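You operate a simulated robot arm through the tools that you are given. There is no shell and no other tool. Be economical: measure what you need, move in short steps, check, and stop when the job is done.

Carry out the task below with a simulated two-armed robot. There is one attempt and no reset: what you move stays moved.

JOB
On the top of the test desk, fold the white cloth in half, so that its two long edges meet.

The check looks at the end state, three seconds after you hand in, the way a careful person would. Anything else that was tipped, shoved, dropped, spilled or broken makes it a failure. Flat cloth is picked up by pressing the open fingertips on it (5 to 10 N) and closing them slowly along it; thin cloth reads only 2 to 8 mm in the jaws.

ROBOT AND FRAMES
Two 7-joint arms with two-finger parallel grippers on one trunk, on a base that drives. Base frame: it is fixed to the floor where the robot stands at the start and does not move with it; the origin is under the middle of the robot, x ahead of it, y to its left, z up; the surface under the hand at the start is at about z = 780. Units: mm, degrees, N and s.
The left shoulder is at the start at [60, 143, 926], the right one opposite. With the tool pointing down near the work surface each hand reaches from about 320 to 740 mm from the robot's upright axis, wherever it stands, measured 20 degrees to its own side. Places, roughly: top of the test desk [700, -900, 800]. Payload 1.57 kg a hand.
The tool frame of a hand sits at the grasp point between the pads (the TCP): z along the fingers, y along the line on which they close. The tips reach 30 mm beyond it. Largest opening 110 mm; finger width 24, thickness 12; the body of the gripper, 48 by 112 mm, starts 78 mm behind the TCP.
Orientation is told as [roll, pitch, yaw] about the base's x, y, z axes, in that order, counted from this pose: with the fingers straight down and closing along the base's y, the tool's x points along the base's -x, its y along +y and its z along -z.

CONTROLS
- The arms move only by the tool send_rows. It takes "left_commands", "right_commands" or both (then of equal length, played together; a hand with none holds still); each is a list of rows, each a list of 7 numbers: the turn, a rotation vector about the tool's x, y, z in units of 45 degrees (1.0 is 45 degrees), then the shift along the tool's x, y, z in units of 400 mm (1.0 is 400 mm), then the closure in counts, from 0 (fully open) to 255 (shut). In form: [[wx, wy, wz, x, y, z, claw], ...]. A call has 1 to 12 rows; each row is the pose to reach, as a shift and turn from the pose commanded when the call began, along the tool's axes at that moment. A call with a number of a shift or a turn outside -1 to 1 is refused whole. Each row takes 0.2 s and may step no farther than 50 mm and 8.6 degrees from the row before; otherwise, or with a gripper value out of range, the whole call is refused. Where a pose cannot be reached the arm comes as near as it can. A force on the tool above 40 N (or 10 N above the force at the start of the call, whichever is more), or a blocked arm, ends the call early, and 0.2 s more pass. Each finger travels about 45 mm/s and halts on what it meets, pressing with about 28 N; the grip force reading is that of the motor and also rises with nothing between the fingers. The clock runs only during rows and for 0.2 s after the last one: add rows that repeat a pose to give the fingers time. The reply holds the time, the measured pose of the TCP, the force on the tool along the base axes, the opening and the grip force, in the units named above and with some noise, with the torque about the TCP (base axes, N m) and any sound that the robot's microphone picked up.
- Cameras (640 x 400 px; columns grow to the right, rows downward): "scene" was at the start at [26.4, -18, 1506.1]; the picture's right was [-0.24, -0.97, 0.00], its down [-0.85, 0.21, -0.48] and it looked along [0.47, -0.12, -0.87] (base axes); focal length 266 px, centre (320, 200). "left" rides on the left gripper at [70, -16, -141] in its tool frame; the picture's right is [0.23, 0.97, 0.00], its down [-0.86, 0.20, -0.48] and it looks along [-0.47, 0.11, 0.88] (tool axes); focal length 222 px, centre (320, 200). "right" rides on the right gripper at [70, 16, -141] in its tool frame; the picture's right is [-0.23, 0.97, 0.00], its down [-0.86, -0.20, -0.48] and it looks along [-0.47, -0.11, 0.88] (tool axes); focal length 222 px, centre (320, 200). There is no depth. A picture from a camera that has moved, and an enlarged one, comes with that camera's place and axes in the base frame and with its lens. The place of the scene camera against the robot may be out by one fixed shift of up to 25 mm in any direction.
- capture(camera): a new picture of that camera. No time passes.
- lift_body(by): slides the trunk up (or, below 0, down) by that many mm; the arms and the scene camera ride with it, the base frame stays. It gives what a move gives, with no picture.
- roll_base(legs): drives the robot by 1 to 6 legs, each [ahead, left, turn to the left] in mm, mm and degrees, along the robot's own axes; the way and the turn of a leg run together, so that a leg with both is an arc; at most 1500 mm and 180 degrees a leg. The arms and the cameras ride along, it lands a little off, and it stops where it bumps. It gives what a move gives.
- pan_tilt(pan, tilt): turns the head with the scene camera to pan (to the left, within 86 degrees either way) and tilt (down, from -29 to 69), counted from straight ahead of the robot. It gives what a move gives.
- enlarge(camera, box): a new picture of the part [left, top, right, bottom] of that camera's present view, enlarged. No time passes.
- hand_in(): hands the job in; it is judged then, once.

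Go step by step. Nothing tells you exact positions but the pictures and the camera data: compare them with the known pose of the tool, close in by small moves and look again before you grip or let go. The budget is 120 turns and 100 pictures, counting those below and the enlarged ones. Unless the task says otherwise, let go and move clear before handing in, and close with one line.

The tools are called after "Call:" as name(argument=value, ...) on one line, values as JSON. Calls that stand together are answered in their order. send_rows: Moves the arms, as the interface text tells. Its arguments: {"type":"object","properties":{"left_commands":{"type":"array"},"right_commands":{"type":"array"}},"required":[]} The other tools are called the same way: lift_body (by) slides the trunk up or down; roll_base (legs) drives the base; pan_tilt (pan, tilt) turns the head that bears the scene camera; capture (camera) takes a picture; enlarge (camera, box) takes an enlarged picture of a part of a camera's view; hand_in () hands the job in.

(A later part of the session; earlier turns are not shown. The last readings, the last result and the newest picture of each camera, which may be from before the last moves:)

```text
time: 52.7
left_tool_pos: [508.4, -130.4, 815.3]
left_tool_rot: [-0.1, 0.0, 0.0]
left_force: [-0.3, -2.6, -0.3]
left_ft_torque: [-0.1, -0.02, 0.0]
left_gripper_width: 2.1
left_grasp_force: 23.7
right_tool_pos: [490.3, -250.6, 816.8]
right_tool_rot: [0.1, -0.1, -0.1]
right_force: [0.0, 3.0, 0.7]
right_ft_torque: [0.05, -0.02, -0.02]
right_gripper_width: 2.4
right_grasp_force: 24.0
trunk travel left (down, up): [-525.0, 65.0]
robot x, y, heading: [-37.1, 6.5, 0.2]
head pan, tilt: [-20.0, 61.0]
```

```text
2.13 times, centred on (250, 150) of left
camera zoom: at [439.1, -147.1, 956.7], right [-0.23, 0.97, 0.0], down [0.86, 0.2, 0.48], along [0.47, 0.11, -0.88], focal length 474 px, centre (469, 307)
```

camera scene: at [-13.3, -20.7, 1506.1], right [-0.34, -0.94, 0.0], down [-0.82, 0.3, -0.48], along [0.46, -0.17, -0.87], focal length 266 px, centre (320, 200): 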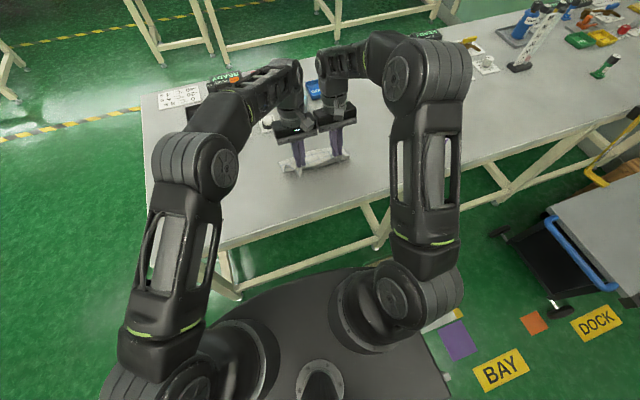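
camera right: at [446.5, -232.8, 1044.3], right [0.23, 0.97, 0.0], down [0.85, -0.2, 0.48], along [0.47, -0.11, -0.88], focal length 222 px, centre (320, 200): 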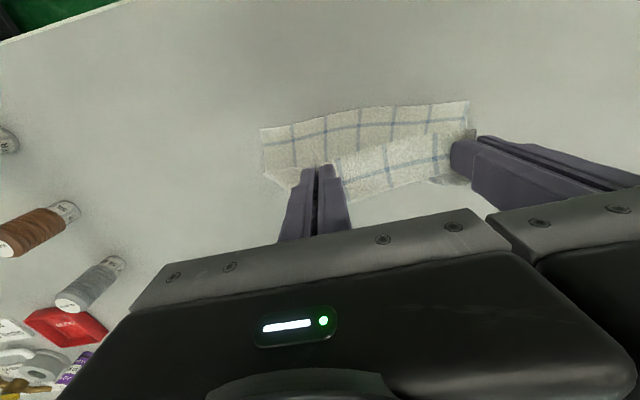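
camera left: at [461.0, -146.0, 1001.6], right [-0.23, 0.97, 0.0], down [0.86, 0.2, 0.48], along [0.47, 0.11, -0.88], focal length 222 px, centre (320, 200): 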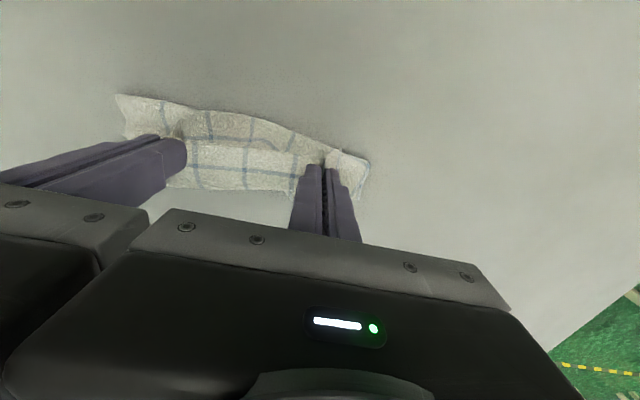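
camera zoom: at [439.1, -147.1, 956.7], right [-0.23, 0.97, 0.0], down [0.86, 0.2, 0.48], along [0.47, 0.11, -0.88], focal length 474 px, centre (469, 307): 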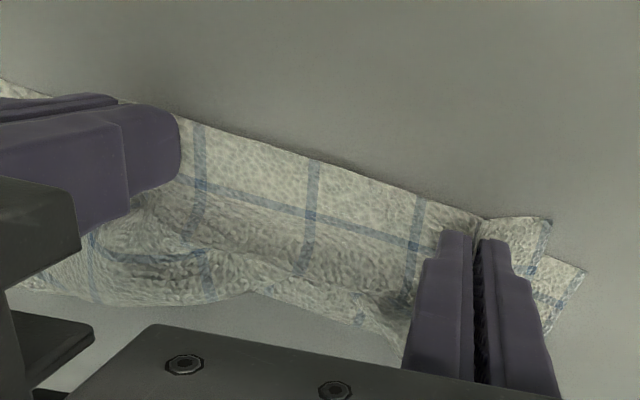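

Measured carefully, the held edge now overhangs the lower edge by about 10 mm on both sides, so I'll shift both hands 10 mm forward at this height.

Call:
send_rows(left_commands=[[0, 0, 0, -0.0125, 0, 0, 255], [0, 0, 0, -0.025, 0, 0, 255], [0, 0, 0, -0.025, 0, 0, 255]], right_commands=[[0, 0, 0, -0.0125, 0, 0, 255], [0, 0, 0, -0.025, 0, 0, 255], [0, 0, 0, -0.025, 0, 0, 255]])

Call:
enlarge(camera="right", box=[230, 70, 530, 230])

Call:
enlarge(camera="left", box=[100, 70, 400, 230])

```text
time: 53.5
left_tool_pos: [517.8, -130.3, 816.3]
left_tool_rot: [0.0, 0.1, 0.0]
left_force: [0.4, -4.1, 0.5]
left_ft_torque: [-0.1, 0.03, 0.03]
left_gripper_width: 1.8
left_grasp_force: 23.9
right_tool_pos: [498.5, -250.1, 815.5]
right_tool_rot: [0.1, 0.0, 0.0]
right_force: [0.2, 3.5, -0.1]
right_ft_torque: [0.07, 0.02, -0.02]
right_gripper_width: 2.0
right_grasp_force: 23.7
trunk travel left (down, up): [-525.0, 65.0]
robot x, y, heading: [-36.7, 4.8, -0.3]
head pan, tilt: [-20.0, 61.0]
```

```text
2.13 times, centred on (380, 150) of right
camera zoom: at [429.5, -233.4, 957.0], right [0.23, 0.97, 0.0], down [0.85, -0.2, 0.48], along [0.47, -0.11, -0.88], focal length 474 px, centre (192, 307)
```

zoom: 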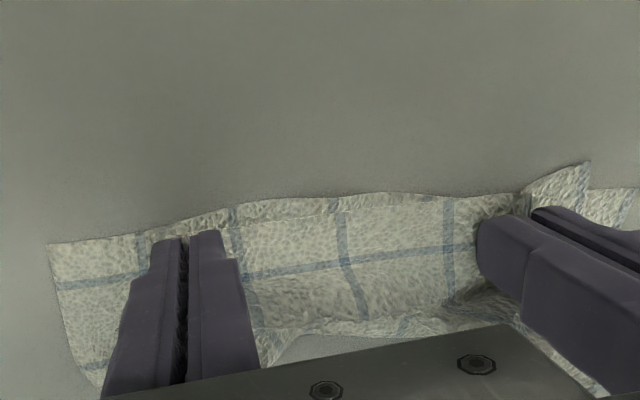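

```text
2.13 times, centred on (250, 150) of left
camera zoom: at [448.9, -147.0, 956.8], right [-0.23, 0.97, 0.0], down [0.86, 0.2, 0.48], along [0.47, 0.11, -0.88], focal length 474 px, centre (469, 307)
```

zoom: 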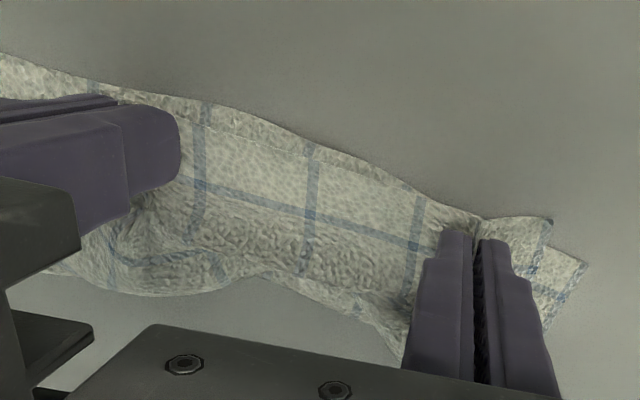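

The left moved the lower layer along a bit. I'll adjust with small lift-overs: left 8 mm forward, right 5 mm back.

Call:
send_rows(left_commands=[[0, 0, 0, 0, 0, -0.025, 255], [0, 0, 0, -0.01, 0, -0.03, 255], [0, 0, 0, -0.02, 0, -0.03, 255], [0, 0, 0, -0.02, 0, -0.01, 255], [0, 0, 0, -0.02, 0, 0, 255], [0, 0, 0, -0.02, 0, 0, 255]], right_commands=[[0, 0, 0, 0, 0, -0.025, 255], [0, 0, 0, 0.006, 0, -0.025, 255], [0, 0, 0, 0.0125, 0, -0.025, 255], [0, 0, 0, 0.0125, 0, -0.01, 255], [0, 0, 0, 0.0125, 0, 0, 255], [0, 0, 0, 0.0125, 0, 0, 255]])

Call:
enlarge(camera="right", box=[230, 70, 530, 230])

Call:
enlarge(camera="left", box=[100, 70, 400, 230])

```text
time: 54.9
left_tool_pos: [526.3, -130.8, 815.5]
left_tool_rot: [0.0, 0.0, -0.1]
left_force: [-1.8, -8.2, -0.3]
left_ft_torque: [-0.24, 0.01, 0.06]
left_gripper_width: 2.2
left_grasp_force: 23.5
right_tool_pos: [495.5, -251.4, 816.8]
right_tool_rot: [0.1, -0.1, 0.0]
right_force: [1.3, 8.4, 0.5]
right_ft_torque: [0.23, -0.11, 0.01]
right_gripper_width: 2.2
right_grasp_force: 23.8
trunk travel left (down, up): [-525.0, 65.0]
robot x, y, heading: [-35.6, 5.0, -0.2]
head pan, tilt: [-20.0, 61.0]
```

```text
2.13 times, centred on (380, 150) of right
camera zoom: at [425.2, -233.9, 957.6], right [0.23, 0.97, 0.0], down [0.85, -0.2, 0.48], along [0.47, -0.11, -0.88], focal length 474 px, centre (192, 307)
```

zoom: 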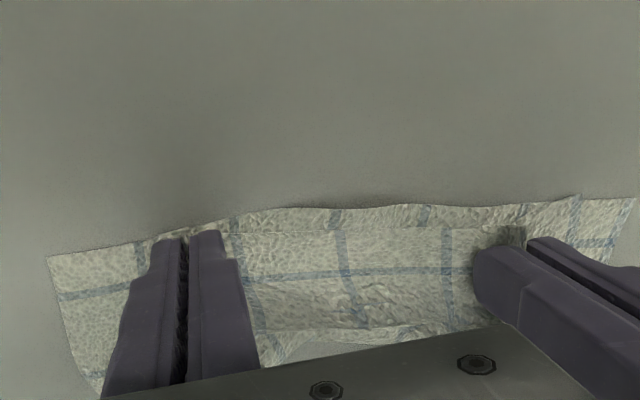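

```text
2.13 times, centred on (250, 150) of left
camera zoom: at [457.0, -147.5, 956.9], right [-0.23, 0.97, 0.0], down [0.86, 0.2, 0.48], along [0.47, 0.11, -0.88], focal length 474 px, centre (469, 307)
```

zoom: 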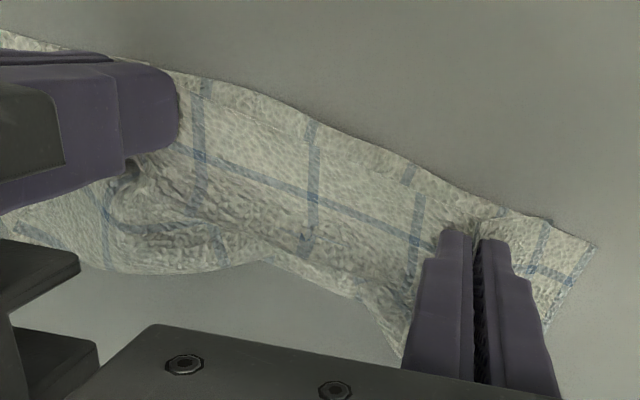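

The edges now run parallel within several mm. I'll lower to light contact with a 3 mm pull back.

Call:
send_rows(left_commands=[[0, 0, 0, 0.0075, -0.003, 0.004, 255], [0, 0, 0, 0.0075, -0.003, 0.007, 255], [0, 0, 0, 0.0075, -0.003, 0.007, 255]], right_commands=[[0, 0, 0, 0.0075, 0.003, 0.004, 255], [0, 0, 0, 0.0075, 0.003, 0.007, 255], [0, 0, 0, 0.0075, 0.003, 0.007, 255]])

```text
time: 55.7
left_tool_pos: [523.5, -131.3, 812.2]
left_tool_rot: [0.1, 0.0, -0.1]
left_force: [-2.3, -3.6, -0.9]
left_ft_torque: [-0.12, 0.02, 0.01]
left_gripper_width: 1.8
left_grasp_force: 23.2
right_tool_pos: [492.2, -250.0, 814.8]
right_tool_rot: [0.0, -0.1, -0.1]
right_force: [0.9, 4.4, 0.3]
right_ft_torque: [0.12, -0.07, 0.0]
right_gripper_width: 2.0
right_grasp_force: 23.7
trunk travel left (down, up): [-525.0, 65.0]
robot x, y, heading: [-35.8, 4.2, 0.2]
head pan, tilt: [-20.0, 61.0]
```

Call:
send_rows(left_commands=[[0, 0, 0, 0, 0, 0.003, 255], [0, 0, 0, 0, 0, 0.004, 250], [0, 0, 0, 0, 0, 0.004, 244], [0, 0, 0, 0, 0, 0.004, 238], [0, 0, 0, 0, 0, 0.004, 232], [0, 0, 0, 0, 0, 0.004, 226], [0, 0, 0, 0, 0, 0.004, 220], [0, 0, 0, 0, 0, 0.004, 214]], right_commands=[[0, 0, 0, 0, 0, 0.004, 255], [0, 0, 0, 0, 0, 0.006, 250], [0, 0, 0, 0, 0, 0.006, 244], [0, 0, 0, 0, 0, 0.006, 238], [0, 0, 0, 0, 0, 0.006, 232], [0, 0, 0, 0, 0, 0.006, 226], [0, 0, 0, 0, 0, 0.006, 220], [0, 0, 0, 0, 0, 0.006, 214]])

Call:
enlarge(camera="right", box=[230, 70, 530, 230])

Call:
enlarge(camera="left", box=[100, 70, 400, 230])

```text
time: 57.5
left_tool_pos: [524.5, -132.9, 812.3]
left_tool_rot: [0.0, 0.0, 0.0]
left_force: [0.1, -0.1, 0.3]
left_ft_torque: [-0.01, 0.05, 0.02]
left_gripper_width: 17.6
left_grasp_force: 0.1
right_tool_pos: [491.3, -249.8, 812.4]
right_tool_rot: [0.0, -0.1, 0.0]
right_force: [-0.5, 1.4, 8.3]
right_ft_torque: [-0.02, -0.03, 0.0]
right_gripper_width: 15.5
right_grasp_force: 0.1
trunk travel left (down, up): [-525.0, 65.0]
robot x, y, heading: [-39.7, 3.3, -0.1]
head pan, tilt: [-20.0, 61.0]
```

```text
2.13 times, centred on (380, 150) of right
camera zoom: at [420.3, -232.3, 953.3], right [0.23, 0.97, 0.0], down [0.85, -0.2, 0.48], along [0.47, -0.11, -0.88], focal length 474 px, centre (192, 307)
```

zoom: 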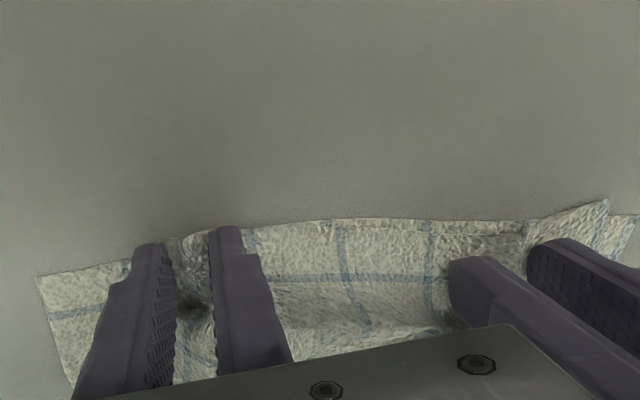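

```text
2.13 times, centred on (250, 150) of left
camera zoom: at [453.6, -148.0, 953.1], right [-0.23, 0.97, 0.0], down [0.86, 0.2, 0.48], along [0.47, 0.11, -0.88], focal length 474 px, centre (469, 307)
```

zoom: 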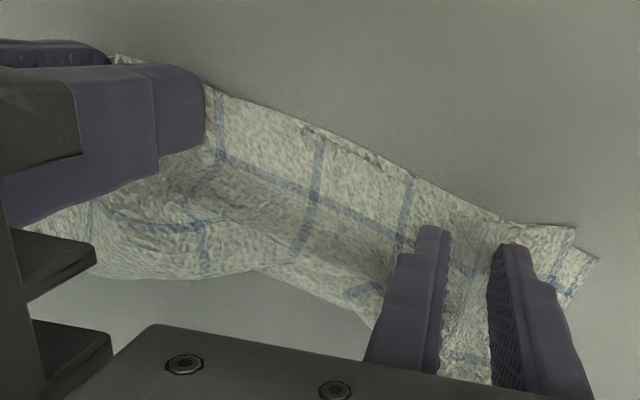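

Released cleanly with the edges meeting closely. I'll open further under light contact to spread the upper layer, then lift away and look.

Call:
send_rows(left_commands=[[0, 0, 0, 0, 0, 0.002, 208], [0, 0, 0, 0, 0, 0.002, 202], [0, 0, 0, 0, 0, 0.002, 196], [0, 0, 0, 0, 0, 0.002, 190], [0, 0, 0, 0, 0, 0.002, 184], [0, 0, 0, 0, 0, -0.05, 184], [0, 0, 0, 0, 0, -0.15, 184], [0, 0, 0, 0, 0.05, -0.25, 184], [0, 0, 0, 0, 0.15, -0.35, 184], [0, 0, 0, 0.05, 0.25, -0.4, 184], [0, 0, 0, 0.1, 0.35, -0.4, 184], [0, 0, 0, 0.1, 0.35, -0.4, 184]], right_commands=[[0, 0, 0, 0, 0, -0.001, 208], [0, 0, 0, 0, 0, -0.001, 202], [0, 0, 0, 0, 0, -0.001, 196], [0, 0, 0, 0, 0, -0.001, 190], [0, 0, 0, 0, 0, -0.001, 184], [0, 0, 0, 0, 0, -0.05, 184], [0, 0, 0, 0, 0, -0.15, 184], [0, 0, 0, 0, -0.05, -0.25, 184], [0, 0, 0, 0, -0.15, -0.35, 184], [0, 0, 0, 0.05, -0.25, -0.4, 184], [0, 0, 0, 0.1, -0.35, -0.4, 184], [0, 0, 0, 0.1, -0.35, -0.4, 184]])

Call:
enlarge(camera="scene", box=[250, 90, 410, 190])

Call:
capture(camera="left")

Call:
capture(camera="right")

```text
refused: row 9 steps farther than a row can; nothing moved
```

```text
4.00 times, centred on (330, 140) of scene
camera zoom: at [-13.9, -20.0, 1506.2], right [-0.34, -0.94, 0.0], down [-0.82, 0.3, -0.49], along [0.46, -0.17, -0.87], focal length 1062 px, centre (280, 440)
```

zoom: 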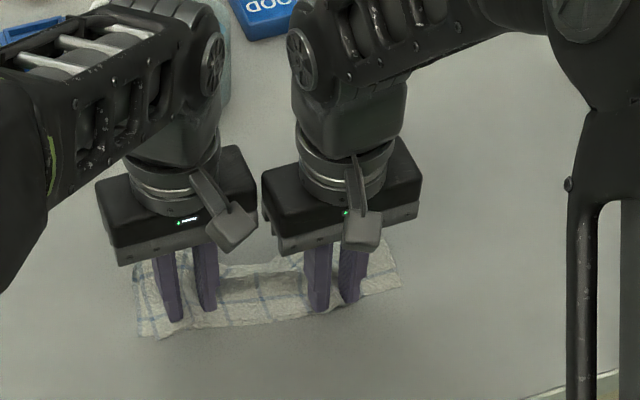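

```text
29 pictures are left
camera left: at [453.6, -148.0, 953.1], right [-0.23, 0.97, 0.0], down [0.86, 0.2, 0.48], along [0.47, 0.11, -0.88], focal length 222 px, centre (320, 200)
```

left: 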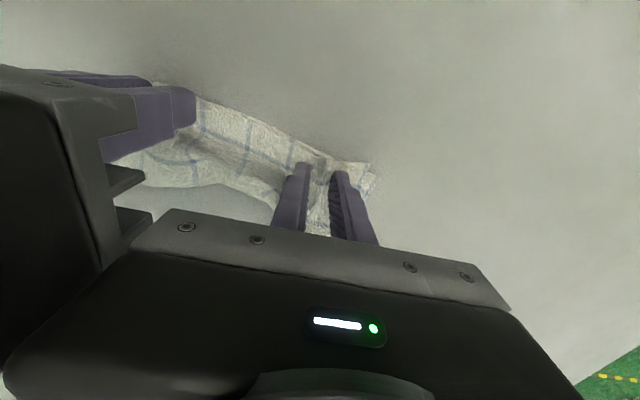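

```text
28 pictures are left
camera right: at [420.3, -232.3, 953.3], right [0.23, 0.97, 0.0], down [0.85, -0.2, 0.48], along [0.47, -0.11, -0.88], focal length 222 px, centre (320, 200)
```

right: 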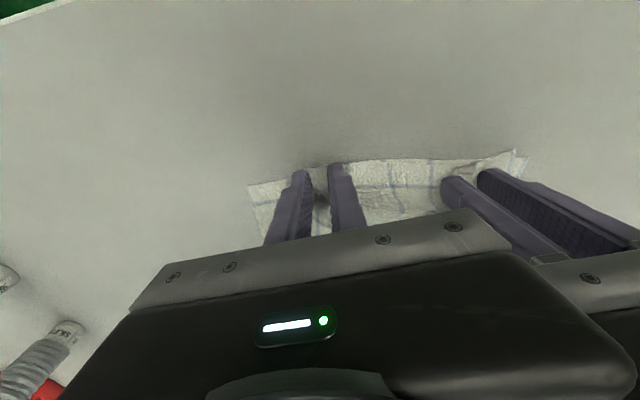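

The steps were too long, so I'm resending with shorter ones and will look from outside the way.

Call:
send_rows(left_commands=[[0, 0, 0, 0, 0, 0.002, 208], [0, 0, 0, 0, 0, 0.002, 200], [0, 0, 0, 0, 0, 0.002, 192], [0, 0, 0, 0, 0, 0.002, 184], [0, 0, 0, 0, 0, -0.05, 184], [0, 0, 0, 0, 0, -0.15, 184], [0, 0, 0, 0, 0.02, -0.25, 184], [0, 0, 0, 0, 0.1, -0.3, 184], [0, 0, 0, 0.03, 0.2, -0.33, 184], [0, 0, 0, 0.06, 0.3, -0.35, 184], [0, 0, 0, 0.1, 0.4, -0.35, 184], [0, 0, 0, 0.1, 0.4, -0.35, 184]], right_commands=[[0, 0, 0, 0, 0, -0.001, 208], [0, 0, 0, 0, 0, -0.001, 200], [0, 0, 0, 0, 0, -0.001, 192], [0, 0, 0, 0, 0, -0.001, 184], [0, 0, 0, 0, 0, -0.05, 184], [0, 0, 0, 0, 0, -0.15, 184], [0, 0, 0, 0, -0.02, -0.25, 184], [0, 0, 0, 0, -0.1, -0.3, 184], [0, 0, 0, 0.03, -0.2, -0.33, 184], [0, 0, 0, 0.06, -0.28, -0.35, 184], [0, 0, 0, 0.1, -0.36, -0.35, 184], [0, 0, 0, 0.1, -0.36, -0.35, 184]])

Call:
enlarge(camera="scene", box=[260, 100, 370, 180])

```text
time: 60.1
left_tool_pos: [482.4, 30.7, 952.5]
left_tool_rot: [0.0, 0.0, -0.1]
left_force: [0.5, 0.8, 0.5]
left_ft_torque: [-0.03, 0.0, -0.03]
left_gripper_width: 30.5
left_grasp_force: 0.1
right_tool_pos: [451.7, -395.5, 948.8]
right_tool_rot: [0.1, -0.1, 0.1]
right_force: [0.0, -0.7, 0.8]
right_ft_torque: [0.03, 0.01, -0.02]
right_gripper_width: 30.5
right_grasp_force: 0.1
trunk travel left (down, up): [-525.0, 65.0]
robot x, y, heading: [-36.4, 2.2, -0.2]
head pan, tilt: [-20.0, 61.0]
```

```text
5.00 times, centred on (315, 140) of scene
camera zoom: at [-12.7, -20.8, 1506.1], right [-0.34, -0.94, 0.0], down [-0.82, 0.3, -0.48], along [0.45, -0.17, -0.87], focal length 1328 px, centre (345, 500)
```

zoom: 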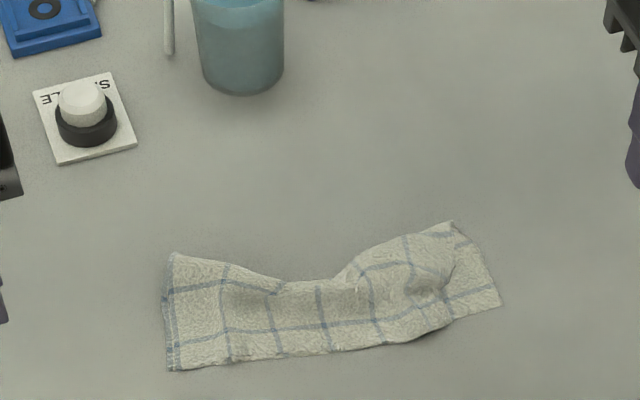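

Folded, but the crease is drawn in at the middle and the right end is rumpled. A closer look to decide the tidying.

Call:
enlarge(camera="scene", box=[288, 138, 364, 178])

Call:
capture(camera="left")

Call:
capture(camera="right")

```text
8.42 times, centred on (326, 158) of scene
camera zoom: at [-12.7, -20.8, 1506.1], right [-0.34, -0.94, 0.0], down [-0.82, 0.3, -0.48], along [0.45, -0.17, -0.87], focal length 2236 px, centre (270, 554)
```

zoom: 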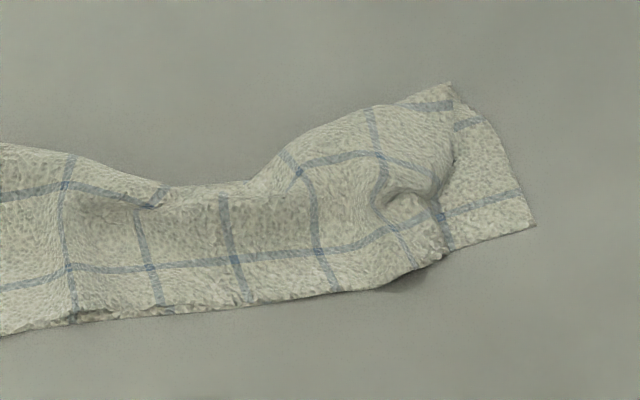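

```text
25 pictures are left
camera left: at [414.1, 13.9, 1092.4], right [-0.23, 0.97, 0.0], down [0.86, 0.2, 0.48], along [0.47, 0.11, -0.88], focal length 222 px, centre (320, 200)
```

left: 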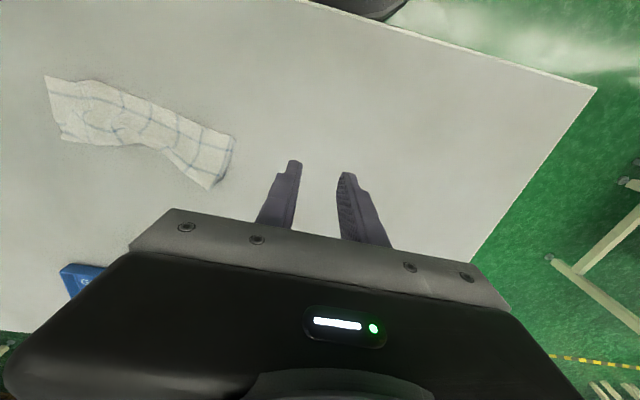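

```text
24 pictures are left
camera right: at [381.8, -378.6, 1090.5], right [0.23, 0.97, 0.0], down [0.85, -0.2, 0.48], along [0.47, -0.11, -0.88], focal length 222 px, centre (320, 200)
```

right: 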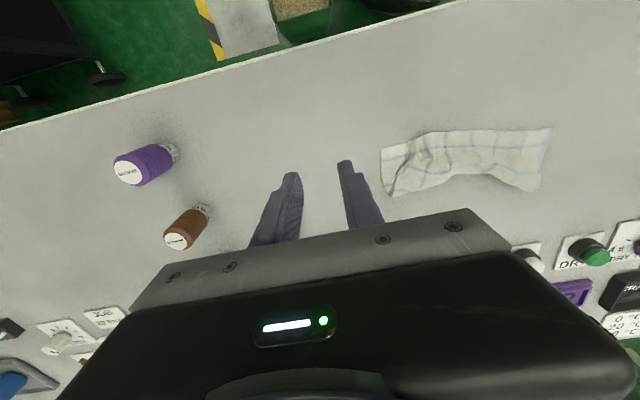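

The left end is well matched. At the right end the upper corner sits about 40 mm inward, with the leftover ridge near (495, -268). I'll press closed right fingertips there lightly and drag outward to flatten it.

Call:
send_rows(right_commands=[[0, 0, 0, -0.03, 0.1, 0, 220], [0, 0, 0, -0.06, 0.2, 0, 255], [0, 0, 0, -0.096, 0.3, 0.02, 255], [0, 0, 0, -0.096, 0.329, 0.1, 255], [0, 0, 0, -0.096, 0.329, 0.2, 255], [0, 0, 0, -0.096, 0.329, 0.28, 255], [0, 0, 0, -0.096, 0.329, 0.305, 255], [0, 0, 0, -0.096, 0.329, 0.305, 255]])

Call:
enlarge(camera="right", box=[230, 80, 450, 220])

```text
time: 61.9
left_tool_pos: [482.3, 29.8, 952.1]
left_tool_rot: [-0.1, 0.0, 0.1]
left_force: [0.6, 0.2, -0.3]
left_ft_torque: [-0.04, 0.01, 0.0]
left_gripper_width: 30.4
left_grasp_force: 0.0
right_tool_pos: [488.1, -261.4, 827.3]
right_tool_rot: [-0.1, 0.1, -0.1]
right_force: [-0.4, 0.3, -0.6]
right_ft_torque: [0.01, 0.01, 0.01]
right_gripper_width: 0.0
right_grasp_force: 21.3
trunk travel left (down, up): [-525.0, 65.0]
robot x, y, heading: [-36.4, 3.6, -0.1]
head pan, tilt: [-20.0, 61.0]
```

```text
2.86 times, centred on (340, 150) of right
camera zoom: at [418.2, -245.7, 968.2], right [0.23, 0.97, 0.0], down [0.85, -0.2, 0.48], along [0.47, -0.11, -0.88], focal length 635 px, centre (263, 343)
```

zoom: 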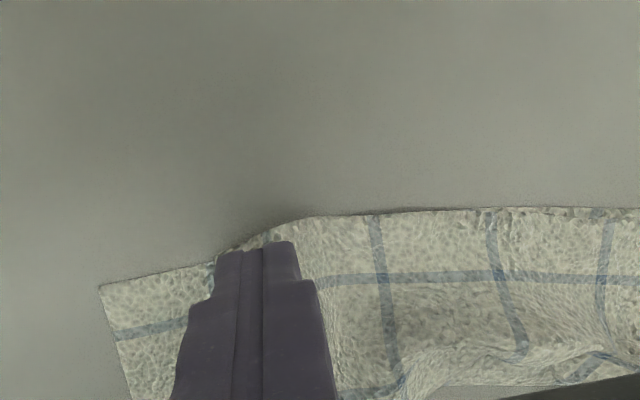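

Call:
send_rows(right_commands=[[0, 0, 0, 0, 0, 0.015, 255], [0, 0, 0, 0, 0, 0.03, 255], [0, 0, 0, 0, 0, 0.035, 255], [0, 0, 0, 0, 0, 0.035, 255]])

```text
time: 62.9
left_tool_pos: [481.9, 30.1, 951.0]
left_tool_rot: [-0.1, 0.0, 0.1]
left_force: [0.4, 0.6, 0.6]
left_ft_torque: [0.0, -0.01, 0.03]
left_gripper_width: 30.5
left_grasp_force: 0.0
right_tool_pos: [491.7, -261.2, 813.0]
right_tool_rot: [0.1, -0.1, 0.0]
right_force: [-0.4, -0.1, 0.9]
right_ft_torque: [0.01, 0.01, -0.01]
right_gripper_width: 0.0
right_grasp_force: 21.3
trunk travel left (down, up): [-525.0, 65.0]
robot x, y, heading: [-38.0, 5.8, 0.2]
head pan, tilt: [-20.0, 61.0]
```

Call:
send_rows(right_commands=[[0, 0, 0, 0, 0, 0.0025, 255], [0, 0, 0, 0, -0.01, 0.003, 255], [0, 0, 0, 0, -0.02, 0.003, 255], [0, 0, 0, 0, -0.03, 0.003, 255], [0, 0, 0, 0, -0.04, 0.003, 255], [0, 0, 0, 0, -0.05, 0.003, 255]])

Call:
enlarge(camera="right", box=[230, 80, 450, 220])

```text
time: 64.3
left_tool_pos: [483.6, 30.7, 951.2]
left_tool_rot: [0.0, 0.0, 0.1]
left_force: [0.1, -0.6, -0.5]
left_ft_torque: [0.07, 0.03, -0.01]
left_gripper_width: 30.6
left_grasp_force: 0.0
right_tool_pos: [491.2, -280.9, 814.0]
right_tool_rot: [0.0, 0.0, -0.2]
right_force: [-0.2, 0.9, 0.1]
right_ft_torque: [0.02, 0.01, 0.0]
right_gripper_width: 0.0
right_grasp_force: 21.4
trunk travel left (down, up): [-525.0, 65.0]
robot x, y, heading: [-37.4, 0.8, 0.1]
head pan, tilt: [-20.0, 61.0]
```

```text
2.86 times, centred on (340, 150) of right
camera zoom: at [420.4, -263.6, 954.3], right [0.23, 0.97, 0.0], down [0.85, -0.2, 0.48], along [0.47, -0.11, -0.88], focal length 635 px, centre (263, 343)
```

zoom: 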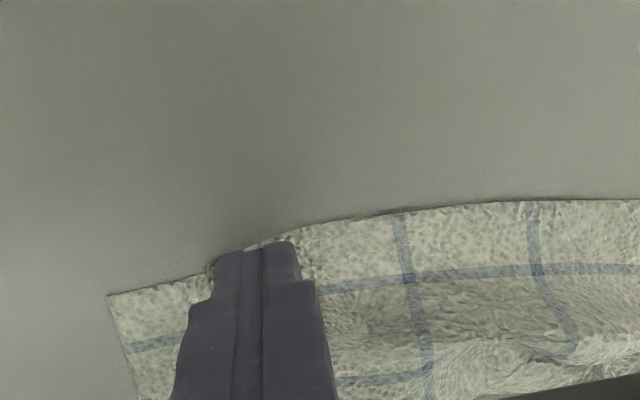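

The upper corner moved 20 mm outward and the lower one about 12. I'll continue dragging a bit with light contact.

Call:
send_rows(right_commands=[[0, 0, 0, 0, -0.01, 0, 255], [0, 0, 0, 0, -0.02, 0, 255], [0, 0, 0, 0, -0.03, 0, 255], [0, 0, 0, 0, -0.04, 0, 255], [0, 0, 0, 0, -0.05, 0, 255], [0, 0, 0, 0, -0.06, 0, 255], [0, 0, 0, 0, -0.06, -0.08, 255], [0, 0, 0, 0, -0.09, -0.2, 255], [0, 0, 0, 0.05, -0.18, -0.25, 255], [0, 0, 0, 0.08, -0.28, -0.3, 255]])

Call:
enlarge(camera="scene", box=[280, 130, 372, 180])

```text
time: 66.5
left_tool_pos: [484.0, 30.2, 951.5]
left_tool_rot: [0.2, 0.1, 0.1]
left_force: [-0.3, -0.2, 0.6]
left_ft_torque: [0.01, -0.03, 0.0]
left_gripper_width: 30.5
left_grasp_force: 0.0
right_tool_pos: [461.0, -394.0, 938.8]
right_tool_rot: [0.0, 0.0, 0.0]
right_force: [-0.7, 0.5, -0.2]
right_ft_torque: [0.04, -0.03, 0.0]
right_gripper_width: 0.0
right_grasp_force: 20.9
trunk travel left (down, up): [-525.0, 65.0]
robot x, y, heading: [-36.7, 4.1, -0.4]
head pan, tilt: [-20.0, 61.0]
```

```text
6.96 times, centred on (326, 155) of scene
camera zoom: at [-13.6, -21.1, 1506.1], right [-0.34, -0.94, 0.0], down [-0.82, 0.3, -0.48], along [0.46, -0.17, -0.87], focal length 1847 px, centre (278, 513)
```

zoom: 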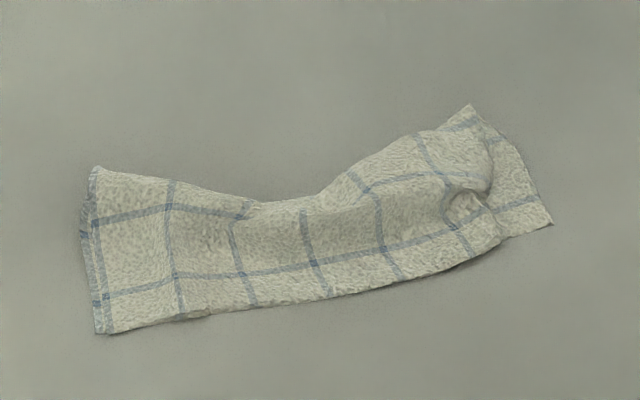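

Better. About 22–25 mm remains at the right corner, but both layers tend to slide together. I'll hold the cloth down with the left hand at mid-length while the right drags the upper corner out.

Call:
send_rows(left_commands=[[0, 0, 0, -0.02, -0.1, 0, 200], [0, 0, 0, -0.04, -0.2, 0, 255], [0, 0, 0, -0.06, -0.3, 0, 255], [0, 0, 0, -0.08, -0.4, 0, 255], [0, 0, 0, -0.08, -0.48, 0.05, 255], [0, 0, 0, -0.08, -0.5, 0.15, 255], [0, 0, 0, -0.08, -0.5, 0.25, 255], [0, 0, 0, -0.08, -0.5, 0.32, 255], [0, 0, 0, -0.08, -0.5, 0.335, 255], [0, 0, 0, -0.08, -0.5, 0.335, 255]], right_commands=[[0, 0, 0, -0.02, 0.05, 0, 255], [0, 0, 0, -0.04, 0.1, 0, 255], [0, 0, 0, -0.06, 0.15, 0, 255], [0, 0, 0, -0.0775, 0.215, 0, 255], [0, 0, 0, -0.0775, 0.215, 0.05, 255], [0, 0, 0, -0.0775, 0.215, 0.15, 255], [0, 0, 0, -0.0775, 0.215, 0.24, 255], [0, 0, 0, -0.0775, 0.215, 0.295, 255], [0, 0, 0, -0.0775, 0.215, 0.3, 255], [0, 0, 0, -0.0775, 0.215, 0.3, 255]])

Call:
enlarge(camera="right", box=[230, 80, 450, 220])

```text
time: 68.7
left_tool_pos: [516.3, -172.1, 820.1]
left_tool_rot: [-0.1, 0.0, -0.1]
left_force: [0.3, -0.4, 0.5]
left_ft_torque: [-0.01, -0.01, 0.0]
left_gripper_width: 0.2
left_grasp_force: 21.0
right_tool_pos: [490.6, -308.4, 812.2]
right_tool_rot: [0.0, 0.0, -0.1]
right_force: [0.4, 0.5, 0.6]
right_ft_torque: [0.0, 0.0, 0.0]
right_gripper_width: 0.0
right_grasp_force: 21.7
trunk travel left (down, up): [-525.0, 65.0]
robot x, y, heading: [-35.1, 3.9, -0.1]
head pan, tilt: [-20.0, 61.0]
```

```text
2.86 times, centred on (340, 150) of right
camera zoom: at [420.0, -291.2, 953.9], right [0.23, 0.97, 0.0], down [0.85, -0.2, 0.48], along [0.47, -0.11, -0.88], focal length 635 px, centre (263, 343)
```

zoom: 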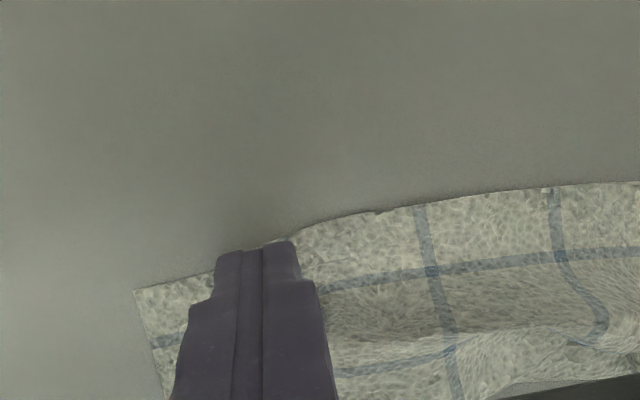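

Call:
send_rows(left_commands=[[0, 0, 0, 0, 0, 0.01, 255], [0, 0, 0, 0, 0, 0.018, 255], [0, 0, 0, 0, 0, 0.022, 255], [0, 0, 0, 0, 0, 0.022, 255]])

```text
time: 69.7
left_tool_pos: [516.2, -172.0, 811.5]
left_tool_rot: [-0.2, -0.1, 0.0]
left_force: [1.2, -1.8, 9.7]
left_ft_torque: [-0.02, 0.08, 0.02]
left_gripper_width: 0.0
left_grasp_force: 21.1
right_tool_pos: [489.8, -307.3, 814.2]
right_tool_rot: [0.0, -0.2, -0.1]
right_force: [0.1, -0.1, 0.4]
right_ft_torque: [-0.02, -0.02, -0.03]
right_gripper_width: 0.1
right_grasp_force: 21.2
trunk travel left (down, up): [-525.0, 65.0]
robot x, y, heading: [-40.4, 7.3, -0.3]
head pan, tilt: [-20.0, 61.0]
```

Left holds at about 10 N. Now drag with the right, pressing slightly more.

Call:
send_rows(right_commands=[[0, 0, 0, 0, 0, 0.003, 255], [0, 0, 0, 0, -0.01, 0.0035, 255], [0, 0, 0, 0, -0.02, 0.0035, 255], [0, 0, 0, 0, -0.03, 0.0035, 255], [0, 0, 0, 0, -0.04, 0.0035, 255], [0, 0, 0, 0, -0.05, 0.0035, 255], [0, 0, 0, 0, -0.06, 0.0035, 255]])

Call:
enlarge(camera="right", box=[230, 80, 450, 220])

```text
time: 71.3
left_tool_pos: [515.6, -172.1, 811.6]
left_tool_rot: [0.0, -0.2, 0.0]
left_force: [4.9, -2.7, 20.3]
left_ft_torque: [-0.04, 0.06, 0.01]
left_gripper_width: 0.1
left_grasp_force: 21.4
right_tool_pos: [489.1, -332.2, 813.3]
right_tool_rot: [-0.1, -0.1, 0.1]
right_force: [-0.1, 0.2, 1.8]
right_ft_torque: [0.06, 0.0, 0.03]
right_gripper_width: 0.3
right_grasp_force: 21.8
trunk travel left (down, up): [-525.0, 65.0]
robot x, y, heading: [-38.9, 1.8, -0.3]
head pan, tilt: [-20.0, 61.0]
```

```text
2.86 times, centred on (340, 150) of right
camera zoom: at [418.2, -314.5, 953.6], right [0.23, 0.97, 0.0], down [0.85, -0.2, 0.48], along [0.47, -0.11, -0.88], focal length 635 px, centre (263, 343)
```

zoom: 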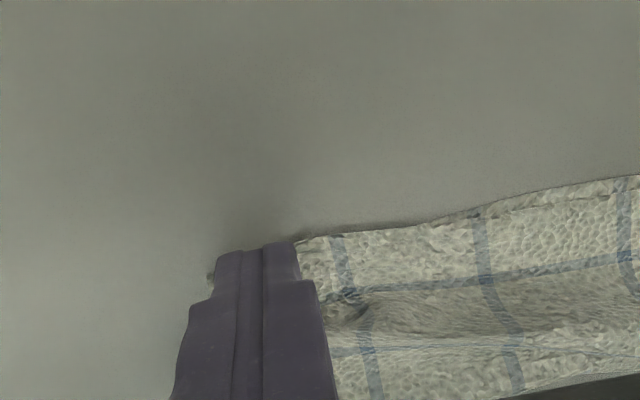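

The right corners now coincide. Lifting both hands away and checking.

Call:
send_rows(left_commands=[[0, 0, 0, 0, 0, 0, 255], [0, 0, 0, 0, 0, -0.02, 255], [0, 0, 0, 0, 0, -0.12, 255], [0, 0, 0, 0, 0, -0.22, 255], [0, 0, 0, 0, 0.05, -0.3, 255], [0, 0, 0, 0, 0.14, -0.35, 255], [0, 0, 0, 0.02, 0.25, -0.35, 255], [0, 0, 0, 0.04, 0.36, -0.35, 255], [0, 0, 0, 0.06, 0.47, -0.35, 255]], right_commands=[[0, 0, 0, 0, 0, -0.02, 255], [0, 0, 0, 0, 0, -0.1, 255], [0, 0, 0, 0, 0, -0.2, 255], [0, 0, 0, 0, 0, -0.27, 255], [0, 0, 0, 0.02, -0.05, -0.3, 255], [0, 0, 0, 0.05, -0.1, -0.3, 255], [0, 0, 0, 0.08, -0.16, -0.3, 255], [0, 0, 0, 0.08, -0.2, -0.3, 255], [0, 0, 0, 0.08, -0.2, -0.3, 255]])

Call:
enlarge(camera="scene", box=[280, 130, 372, 180])

```text
time: 73.3
left_tool_pos: [492.7, 18.3, 950.7]
left_tool_rot: [0.0, -0.1, -0.1]
left_force: [-0.5, -1.4, 0.0]
left_ft_torque: [-0.01, 0.0, -0.02]
left_gripper_width: 0.1
left_grasp_force: 21.5
right_tool_pos: [458.1, -411.5, 932.8]
right_tool_rot: [-0.1, -0.1, -0.1]
right_force: [0.1, 0.4, 0.7]
right_ft_torque: [-0.04, -0.02, 0.02]
right_gripper_width: 0.2
right_grasp_force: 21.5
trunk travel left (down, up): [-525.0, 65.0]
robot x, y, heading: [-34.5, 7.3, -0.1]
head pan, tilt: [-20.0, 61.0]
```

```text
6.96 times, centred on (326, 155) of scene
camera zoom: at [-13.8, -19.5, 1506.1], right [-0.34, -0.94, 0.0], down [-0.82, 0.3, -0.49], along [0.46, -0.17, -0.87], focal length 1847 px, centre (278, 513)
```

zoom: 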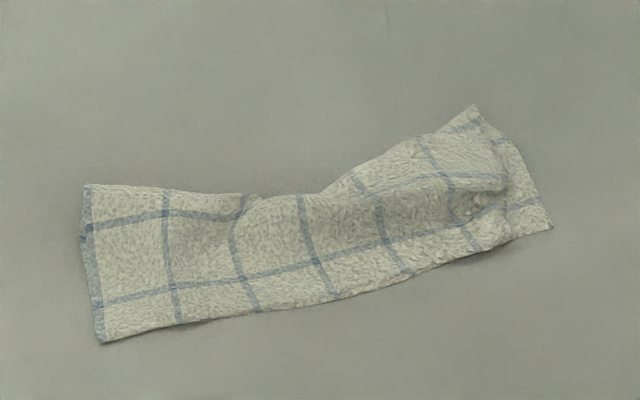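

Good improvement. The remaining flaw is the crease, which is drawn in about 30 mm at the middle (549, -217). I'll press lightly just behind it with the right fingertips and pull it forward.

Call:
send_rows(right_commands=[[0, 0, 0, -0.04, 0.1, 0, 255], [0, 0, 0, -0.08, 0.2, 0, 255], [0, 0, 0, -0.12, 0.3, 0, 255], [0, 0, 0, -0.16, 0.39, 0, 255], [0, 0, 0, -0.1925, 0.474, 0.03, 255], [0, 0, 0, -0.1925, 0.474, 0.13, 255], [0, 0, 0, -0.1925, 0.474, 0.23, 255], [0, 0, 0, -0.1925, 0.474, 0.28, 255], [0, 0, 0, -0.1925, 0.474, 0.29, 255], [0, 0, 0, -0.1925, 0.474, 0.295, 255], [0, 0, 0, -0.1925, 0.474, 0.295, 255]])

Call:
enlarge(camera="scene", box=[270, 120, 374, 185])

```text
time: 75.7
left_tool_pos: [493.1, 17.7, 950.2]
left_tool_rot: [0.0, 0.0, 0.1]
left_force: [0.8, -0.3, -0.4]
left_ft_torque: [0.01, 0.0, 0.01]
left_gripper_width: 0.2
left_grasp_force: 21.9
right_tool_pos: [533.3, -220.6, 815.4]
right_tool_rot: [-0.1, 0.0, -0.1]
right_force: [-0.6, 0.9, 0.9]
right_ft_torque: [-0.02, -0.02, 0.01]
right_gripper_width: 0.0
right_grasp_force: 21.7
trunk travel left (down, up): [-525.0, 65.0]
robot x, y, heading: [-41.3, 5.7, -0.1]
head pan, tilt: [-20.0, 61.0]
```

```text
6.15 times, centred on (322, 152) of scene
camera zoom: at [-13.3, -20.6, 1506.1], right [-0.34, -0.94, 0.0], down [-0.82, 0.3, -0.48], along [0.46, -0.17, -0.87], focal length 1634 px, centre (308, 492)
```

zoom: 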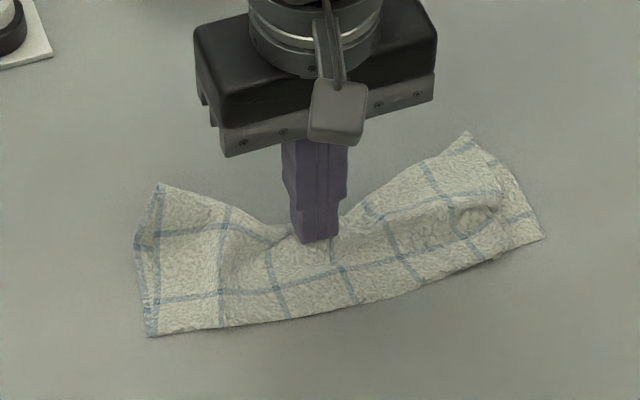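

Call:
send_rows(right_commands=[[0, 0, 0, 0, 0, 0.006, 255], [0, 0, 0, -0.01, 0, 0.008, 255], [0, 0, 0, -0.02, 0, 0.008, 255], [0, 0, 0, -0.03, 0, 0.008, 255], [0, 0, 0, -0.04, 0, 0.008, 255], [0, 0, 0, -0.05, 0, 0.008, 255], [0, 0, 0, -0.06, 0, 0.008, 255]])

Call:
enlarge(camera="scene", box=[270, 120, 374, 185])

```text
time: 77.3
left_tool_pos: [493.6, 19.5, 951.4]
left_tool_rot: [0.0, -0.1, 0.0]
left_force: [0.4, -0.1, -0.8]
left_ft_torque: [0.0, -0.04, 0.02]
left_gripper_width: 0.0
left_grasp_force: 20.9
right_tool_pos: [558.4, -222.3, 812.1]
right_tool_rot: [0.0, -0.1, -0.2]
right_force: [-3.9, -0.4, 13.9]
right_ft_torque: [0.13, 0.16, 0.01]
right_gripper_width: 0.0
right_grasp_force: 21.2
trunk travel left (down, up): [-525.0, 65.0]
robot x, y, heading: [-35.3, 1.3, -0.1]
head pan, tilt: [-20.0, 61.0]
```

```text
6.15 times, centred on (322, 152) of scene
camera zoom: at [-15.1, -20.0, 1506.2], right [-0.34, -0.94, 0.0], down [-0.82, 0.3, -0.49], along [0.46, -0.17, -0.87], focal length 1634 px, centre (308, 492)
```

zoom: 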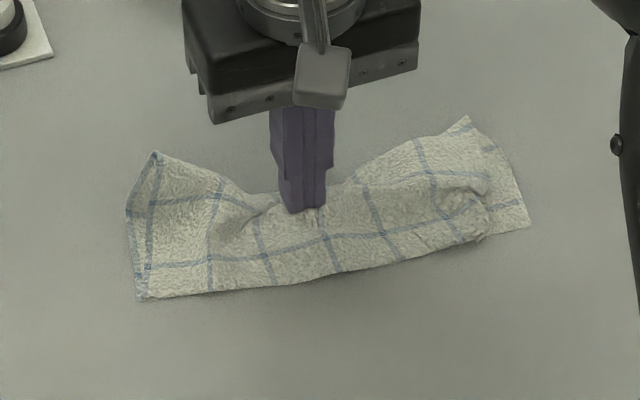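

The whole cloth slid forward together, and its edges are still aligned. The dip comes from the crease line being compressed along y: its left end sits 35 mm inward. So I'll pin the right crease end with the right hand and drag the left crease end outward with the left hand.

Call:
send_rows(left_commands=[[0, 0, 0, -0.05, 0, 0, 255], [0, 0, 0, -0.12, -0.08, 0, 255], [0, 0, 0, -0.18, -0.17, 0, 255], [0, 0, 0, -0.23, -0.26, 0, 255], [0, 0, 0, -0.2625, -0.36, 0, 255], [0, 0, 0, -0.2625, -0.46, 0.02, 255], [0, 0, 0, -0.2625, -0.46, 0.12, 255], [0, 0, 0, -0.2625, -0.46, 0.22, 255], [0, 0, 0, -0.2625, -0.46, 0.3, 255], [0, 0, 0, -0.2625, -0.46, 0.325, 255], [0, 0, 0, -0.2625, -0.46, 0.325, 255]], right_commands=[[0, 0, 0, 0, 0, -0.05, 255], [0, 0, 0, 0, 0, -0.12, 255], [0, 0, 0, -0.01, -0.08, -0.12, 255], [0, 0, 0, -0.0175, -0.16, -0.12, 255], [0, 0, 0, -0.0175, -0.225, -0.12, 255], [0, 0, 0, -0.0175, -0.225, -0.08, 255], [0, 0, 0, -0.0175, -0.225, -0.04, 255], [0, 0, 0, -0.0175, -0.225, -0.01, 255], [0, 0, 0, -0.0175, -0.225, 0, 255], [0, 0, 0, -0.0175, -0.225, 0.001, 255], [0, 0, 0, -0.0175, -0.225, 0.001, 255]])

Call:
enlarge(camera="scene", box=[270, 120, 374, 185])

```text
time: 79.7
left_tool_pos: [560.2, -155.4, 832.9]
left_tool_rot: [-0.2, -0.3, 0.0]
left_force: [0.3, 0.0, 0.3]
left_ft_torque: [0.02, -0.01, -0.01]
left_gripper_width: 0.0
left_grasp_force: 21.5
left hand out of reach, approached as far as the arm can: row 4, 5, 6, 7, 8, 9, 10, 11
right_tool_pos: [565.0, -312.4, 810.6]
right_tool_rot: [0.0, -0.3, 0.0]
right_force: [1.7, -1.2, 11.2]
right_ft_torque: [-0.14, 0.01, 0.0]
right_gripper_width: 0.1
right_grasp_force: 21.5
trunk travel left (down, up): [-525.0, 65.0]
robot x, y, heading: [-38.2, 4.8, -0.0]
head pan, tilt: [-20.0, 61.0]
```

```text
6.15 times, centred on (322, 152) of scene
camera zoom: at [-14.2, -20.1, 1506.3], right [-0.34, -0.94, 0.0], down [-0.82, 0.3, -0.49], along [0.46, -0.17, -0.87], focal length 1634 px, centre (308, 492)
```

zoom: 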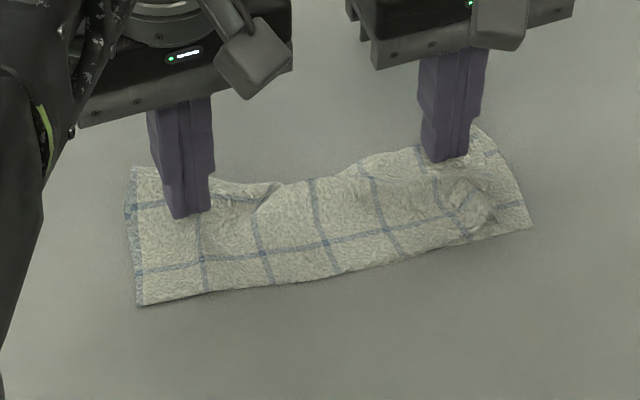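

The crease already looks straighter. The left hand is at its reach limit, so I'll bring its command back to x≈560 and lower it.

Call:
send_rows(left_commands=[[0, 0, 0, 0.05, 0.015, 0, 255], [0, 0, 0, 0.1, 0.0275, 0, 255], [0, 0, 0, 0.1, 0.0275, 0.01, 255], [0, 0, 0, 0.1, 0.0275, 0.02, 255], [0, 0, 0, 0.1, 0.0275, 0.02, 255]])

```text
time: 80.9
left_tool_pos: [526.1, -145.0, 825.3]
left_tool_rot: [0.0, -0.1, -0.1]
left_force: [0.8, 0.0, -1.2]
left_ft_torque: [0.01, 0.05, 0.02]
left_gripper_width: 0.0
left_grasp_force: 21.1
right_tool_pos: [565.4, -313.1, 811.8]
right_tool_rot: [-0.1, -0.2, 0.0]
right_force: [2.9, -1.6, 18.7]
right_ft_torque: [-0.14, 0.01, 0.03]
right_gripper_width: 0.0
right_grasp_force: 21.5
trunk travel left (down, up): [-525.0, 65.0]
robot x, y, heading: [-37.5, 2.4, -0.3]
head pan, tilt: [-20.0, 61.0]
```

Call:
send_rows(left_commands=[[0, 0, 0, -0.045, 0, 0, 255], [0, 0, 0, -0.085, 0, 0, 255], [0, 0, 0, -0.085, 0, 0.02, 255], [0, 0, 0, -0.085, 0, 0.033, 255], [0, 0, 0, -0.085, 0, 0.035, 255]])

```text
time: 82.1
left_tool_pos: [560.6, -142.6, 811.6]
left_tool_rot: [0.0, -0.2, 0.0]
left_force: [-1.7, 0.9, 10.5]
left_ft_torque: [0.08, -0.05, 0.01]
left_gripper_width: 0.1
left_grasp_force: 21.2
right_tool_pos: [563.9, -312.9, 811.5]
right_tool_rot: [0.0, 0.0, 0.0]
right_force: [4.2, -1.3, 15.8]
right_ft_torque: [-0.14, -0.05, 0.0]
right_gripper_width: 0.1
right_grasp_force: 21.7
trunk travel left (down, up): [-525.0, 65.0]
robot x, y, heading: [-38.4, 4.1, -0.2]
head pan, tilt: [-20.0, 61.0]
```

Both fingertips press on the cloth. Now the left drags outward by 20 mm and the right by 8 mm.

Call:
send_rows(left_commands=[[0, 0, 0, 0, 0.01, 0, 255], [0, 0, 0, 0, 0.02, 0, 255], [0, 0, 0, 0, 0.03, 0, 255], [0, 0, 0, 0, 0.04, 0, 255], [0, 0, 0, 0, 0.05, 0, 255], [0, 0, 0, 0, 0.05, 0, 255]], right_commands=[[0, 0, 0, 0, 0, 0, 255], [0, 0, 0, 0, -0.005, 0, 255], [0, 0, 0, 0, -0.01, 0, 255], [0, 0, 0, 0, -0.015, 0, 255], [0, 0, 0, 0, -0.02, 0, 255], [0, 0, 0, 0, -0.02, 0, 255]])

Call:
enlarge(camera="scene", box=[270, 120, 374, 185])

```text
time: 83.5
left_tool_pos: [560.4, -125.1, 810.5]
left_tool_rot: [-0.1, -0.3, -0.1]
left_force: [-1.3, -7.6, 19.7]
left_ft_torque: [-0.15, -0.1, -0.07]
left_gripper_width: 0.0
left_grasp_force: 21.4
right_tool_pos: [563.4, -320.7, 810.8]
right_tool_rot: [0.0, -0.1, -0.2]
right_force: [0.2, 4.5, 10.8]
right_ft_torque: [0.11, -0.01, -0.03]
right_gripper_width: 0.0
right_grasp_force: 21.1
trunk travel left (down, up): [-525.0, 65.0]
robot x, y, heading: [-40.7, 3.5, -0.1]
head pan, tilt: [-20.0, 61.0]
```

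```text
6.15 times, centred on (322, 152) of scene
camera zoom: at [-16.3, -20.0, 1506.3], right [-0.34, -0.94, 0.0], down [-0.82, 0.3, -0.49], along [0.46, -0.17, -0.87], focal length 1634 px, centre (308, 492)
```

zoom: 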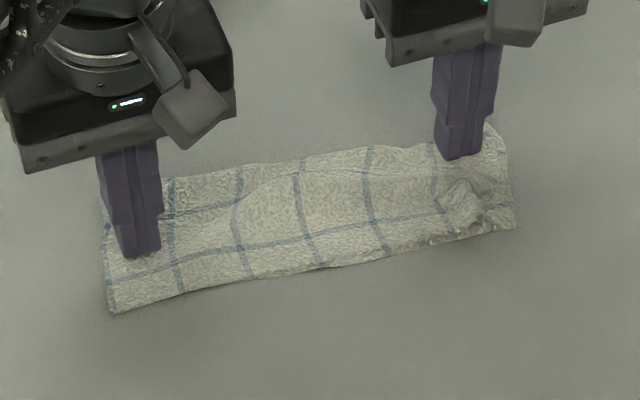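

That straightened it into a neat rectangle. I'll lift away and check.

Call:
send_rows(left_commands=[[0, 0, 0, 0, 0, -0.03, 255], [0, 0, 0, 0, 0, -0.12, 255], [0, 0, 0, 0, 0, -0.22, 255], [0, 0, 0, 0.05, 0.05, -0.28, 255], [0, 0, 0, 0.1, 0.13, -0.32, 255], [0, 0, 0, 0.15, 0.22, -0.35, 255], [0, 0, 0, 0.15, 0.32, -0.35, 255], [0, 0, 0, 0.15, 0.4, -0.35, 255]], right_commands=[[0, 0, 0, 0, 0, -0.03, 255], [0, 0, 0, 0, 0, -0.12, 255], [0, 0, 0, 0, 0, -0.22, 255], [0, 0, 0, 0.05, -0.03, -0.28, 255], [0, 0, 0, 0.1, -0.08, -0.3, 255], [0, 0, 0, 0.15, -0.12, -0.3, 255], [0, 0, 0, 0.22, -0.18, -0.3, 255], [0, 0, 0, 0.25, -0.22, -0.3, 255]])

Call:
enlarge(camera="scene", box=[280, 130, 364, 180])

Call:
capture(camera="scene")

```text
time: 85.3
left_tool_pos: [502.1, 38.8, 950.4]
left_tool_rot: [0.0, 0.0, -0.1]
left_force: [0.5, 0.6, 0.4]
left_ft_torque: [-0.04, -0.01, 0.01]
left_gripper_width: 0.0
left_grasp_force: 21.5
right_tool_pos: [465.4, -409.6, 929.2]
right_tool_rot: [0.0, -0.1, -0.1]
right_force: [0.2, 0.0, 0.2]
right_ft_torque: [-0.04, 0.0, 0.0]
right_gripper_width: 0.2
right_grasp_force: 21.4
trunk travel left (down, up): [-525.0, 65.0]
robot x, y, heading: [-33.1, 2.2, -0.2]
head pan, tilt: [-20.0, 61.0]
```

```text
7.62 times, centred on (322, 155) of scene
camera zoom: at [-13.6, -20.2, 1506.1], right [-0.34, -0.94, 0.0], down [-0.82, 0.3, -0.48], along [0.46, -0.17, -0.87], focal length 2023 px, centre (305, 543)
```

zoom: 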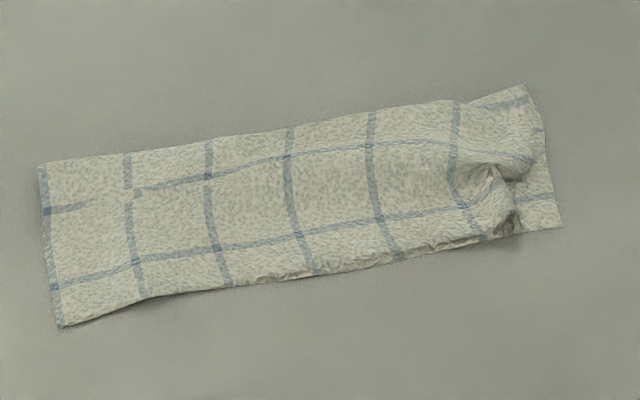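

```text
12 pictures are left
camera scene: at [-13.6, -20.2, 1506.1], right [-0.34, -0.94, 0.0], down [-0.82, 0.3, -0.48], along [0.46, -0.17, -0.87], focal length 266 px, centre (320, 200)
```

scene: 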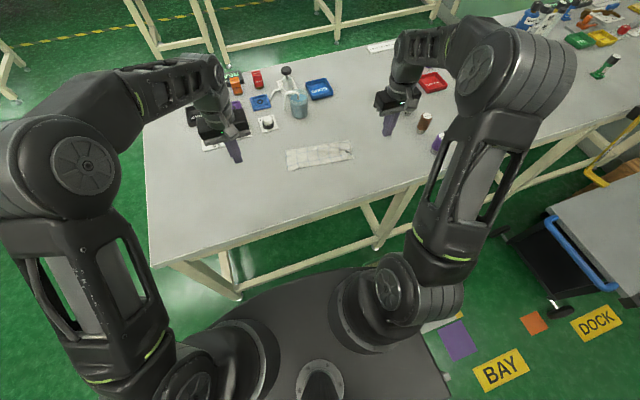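

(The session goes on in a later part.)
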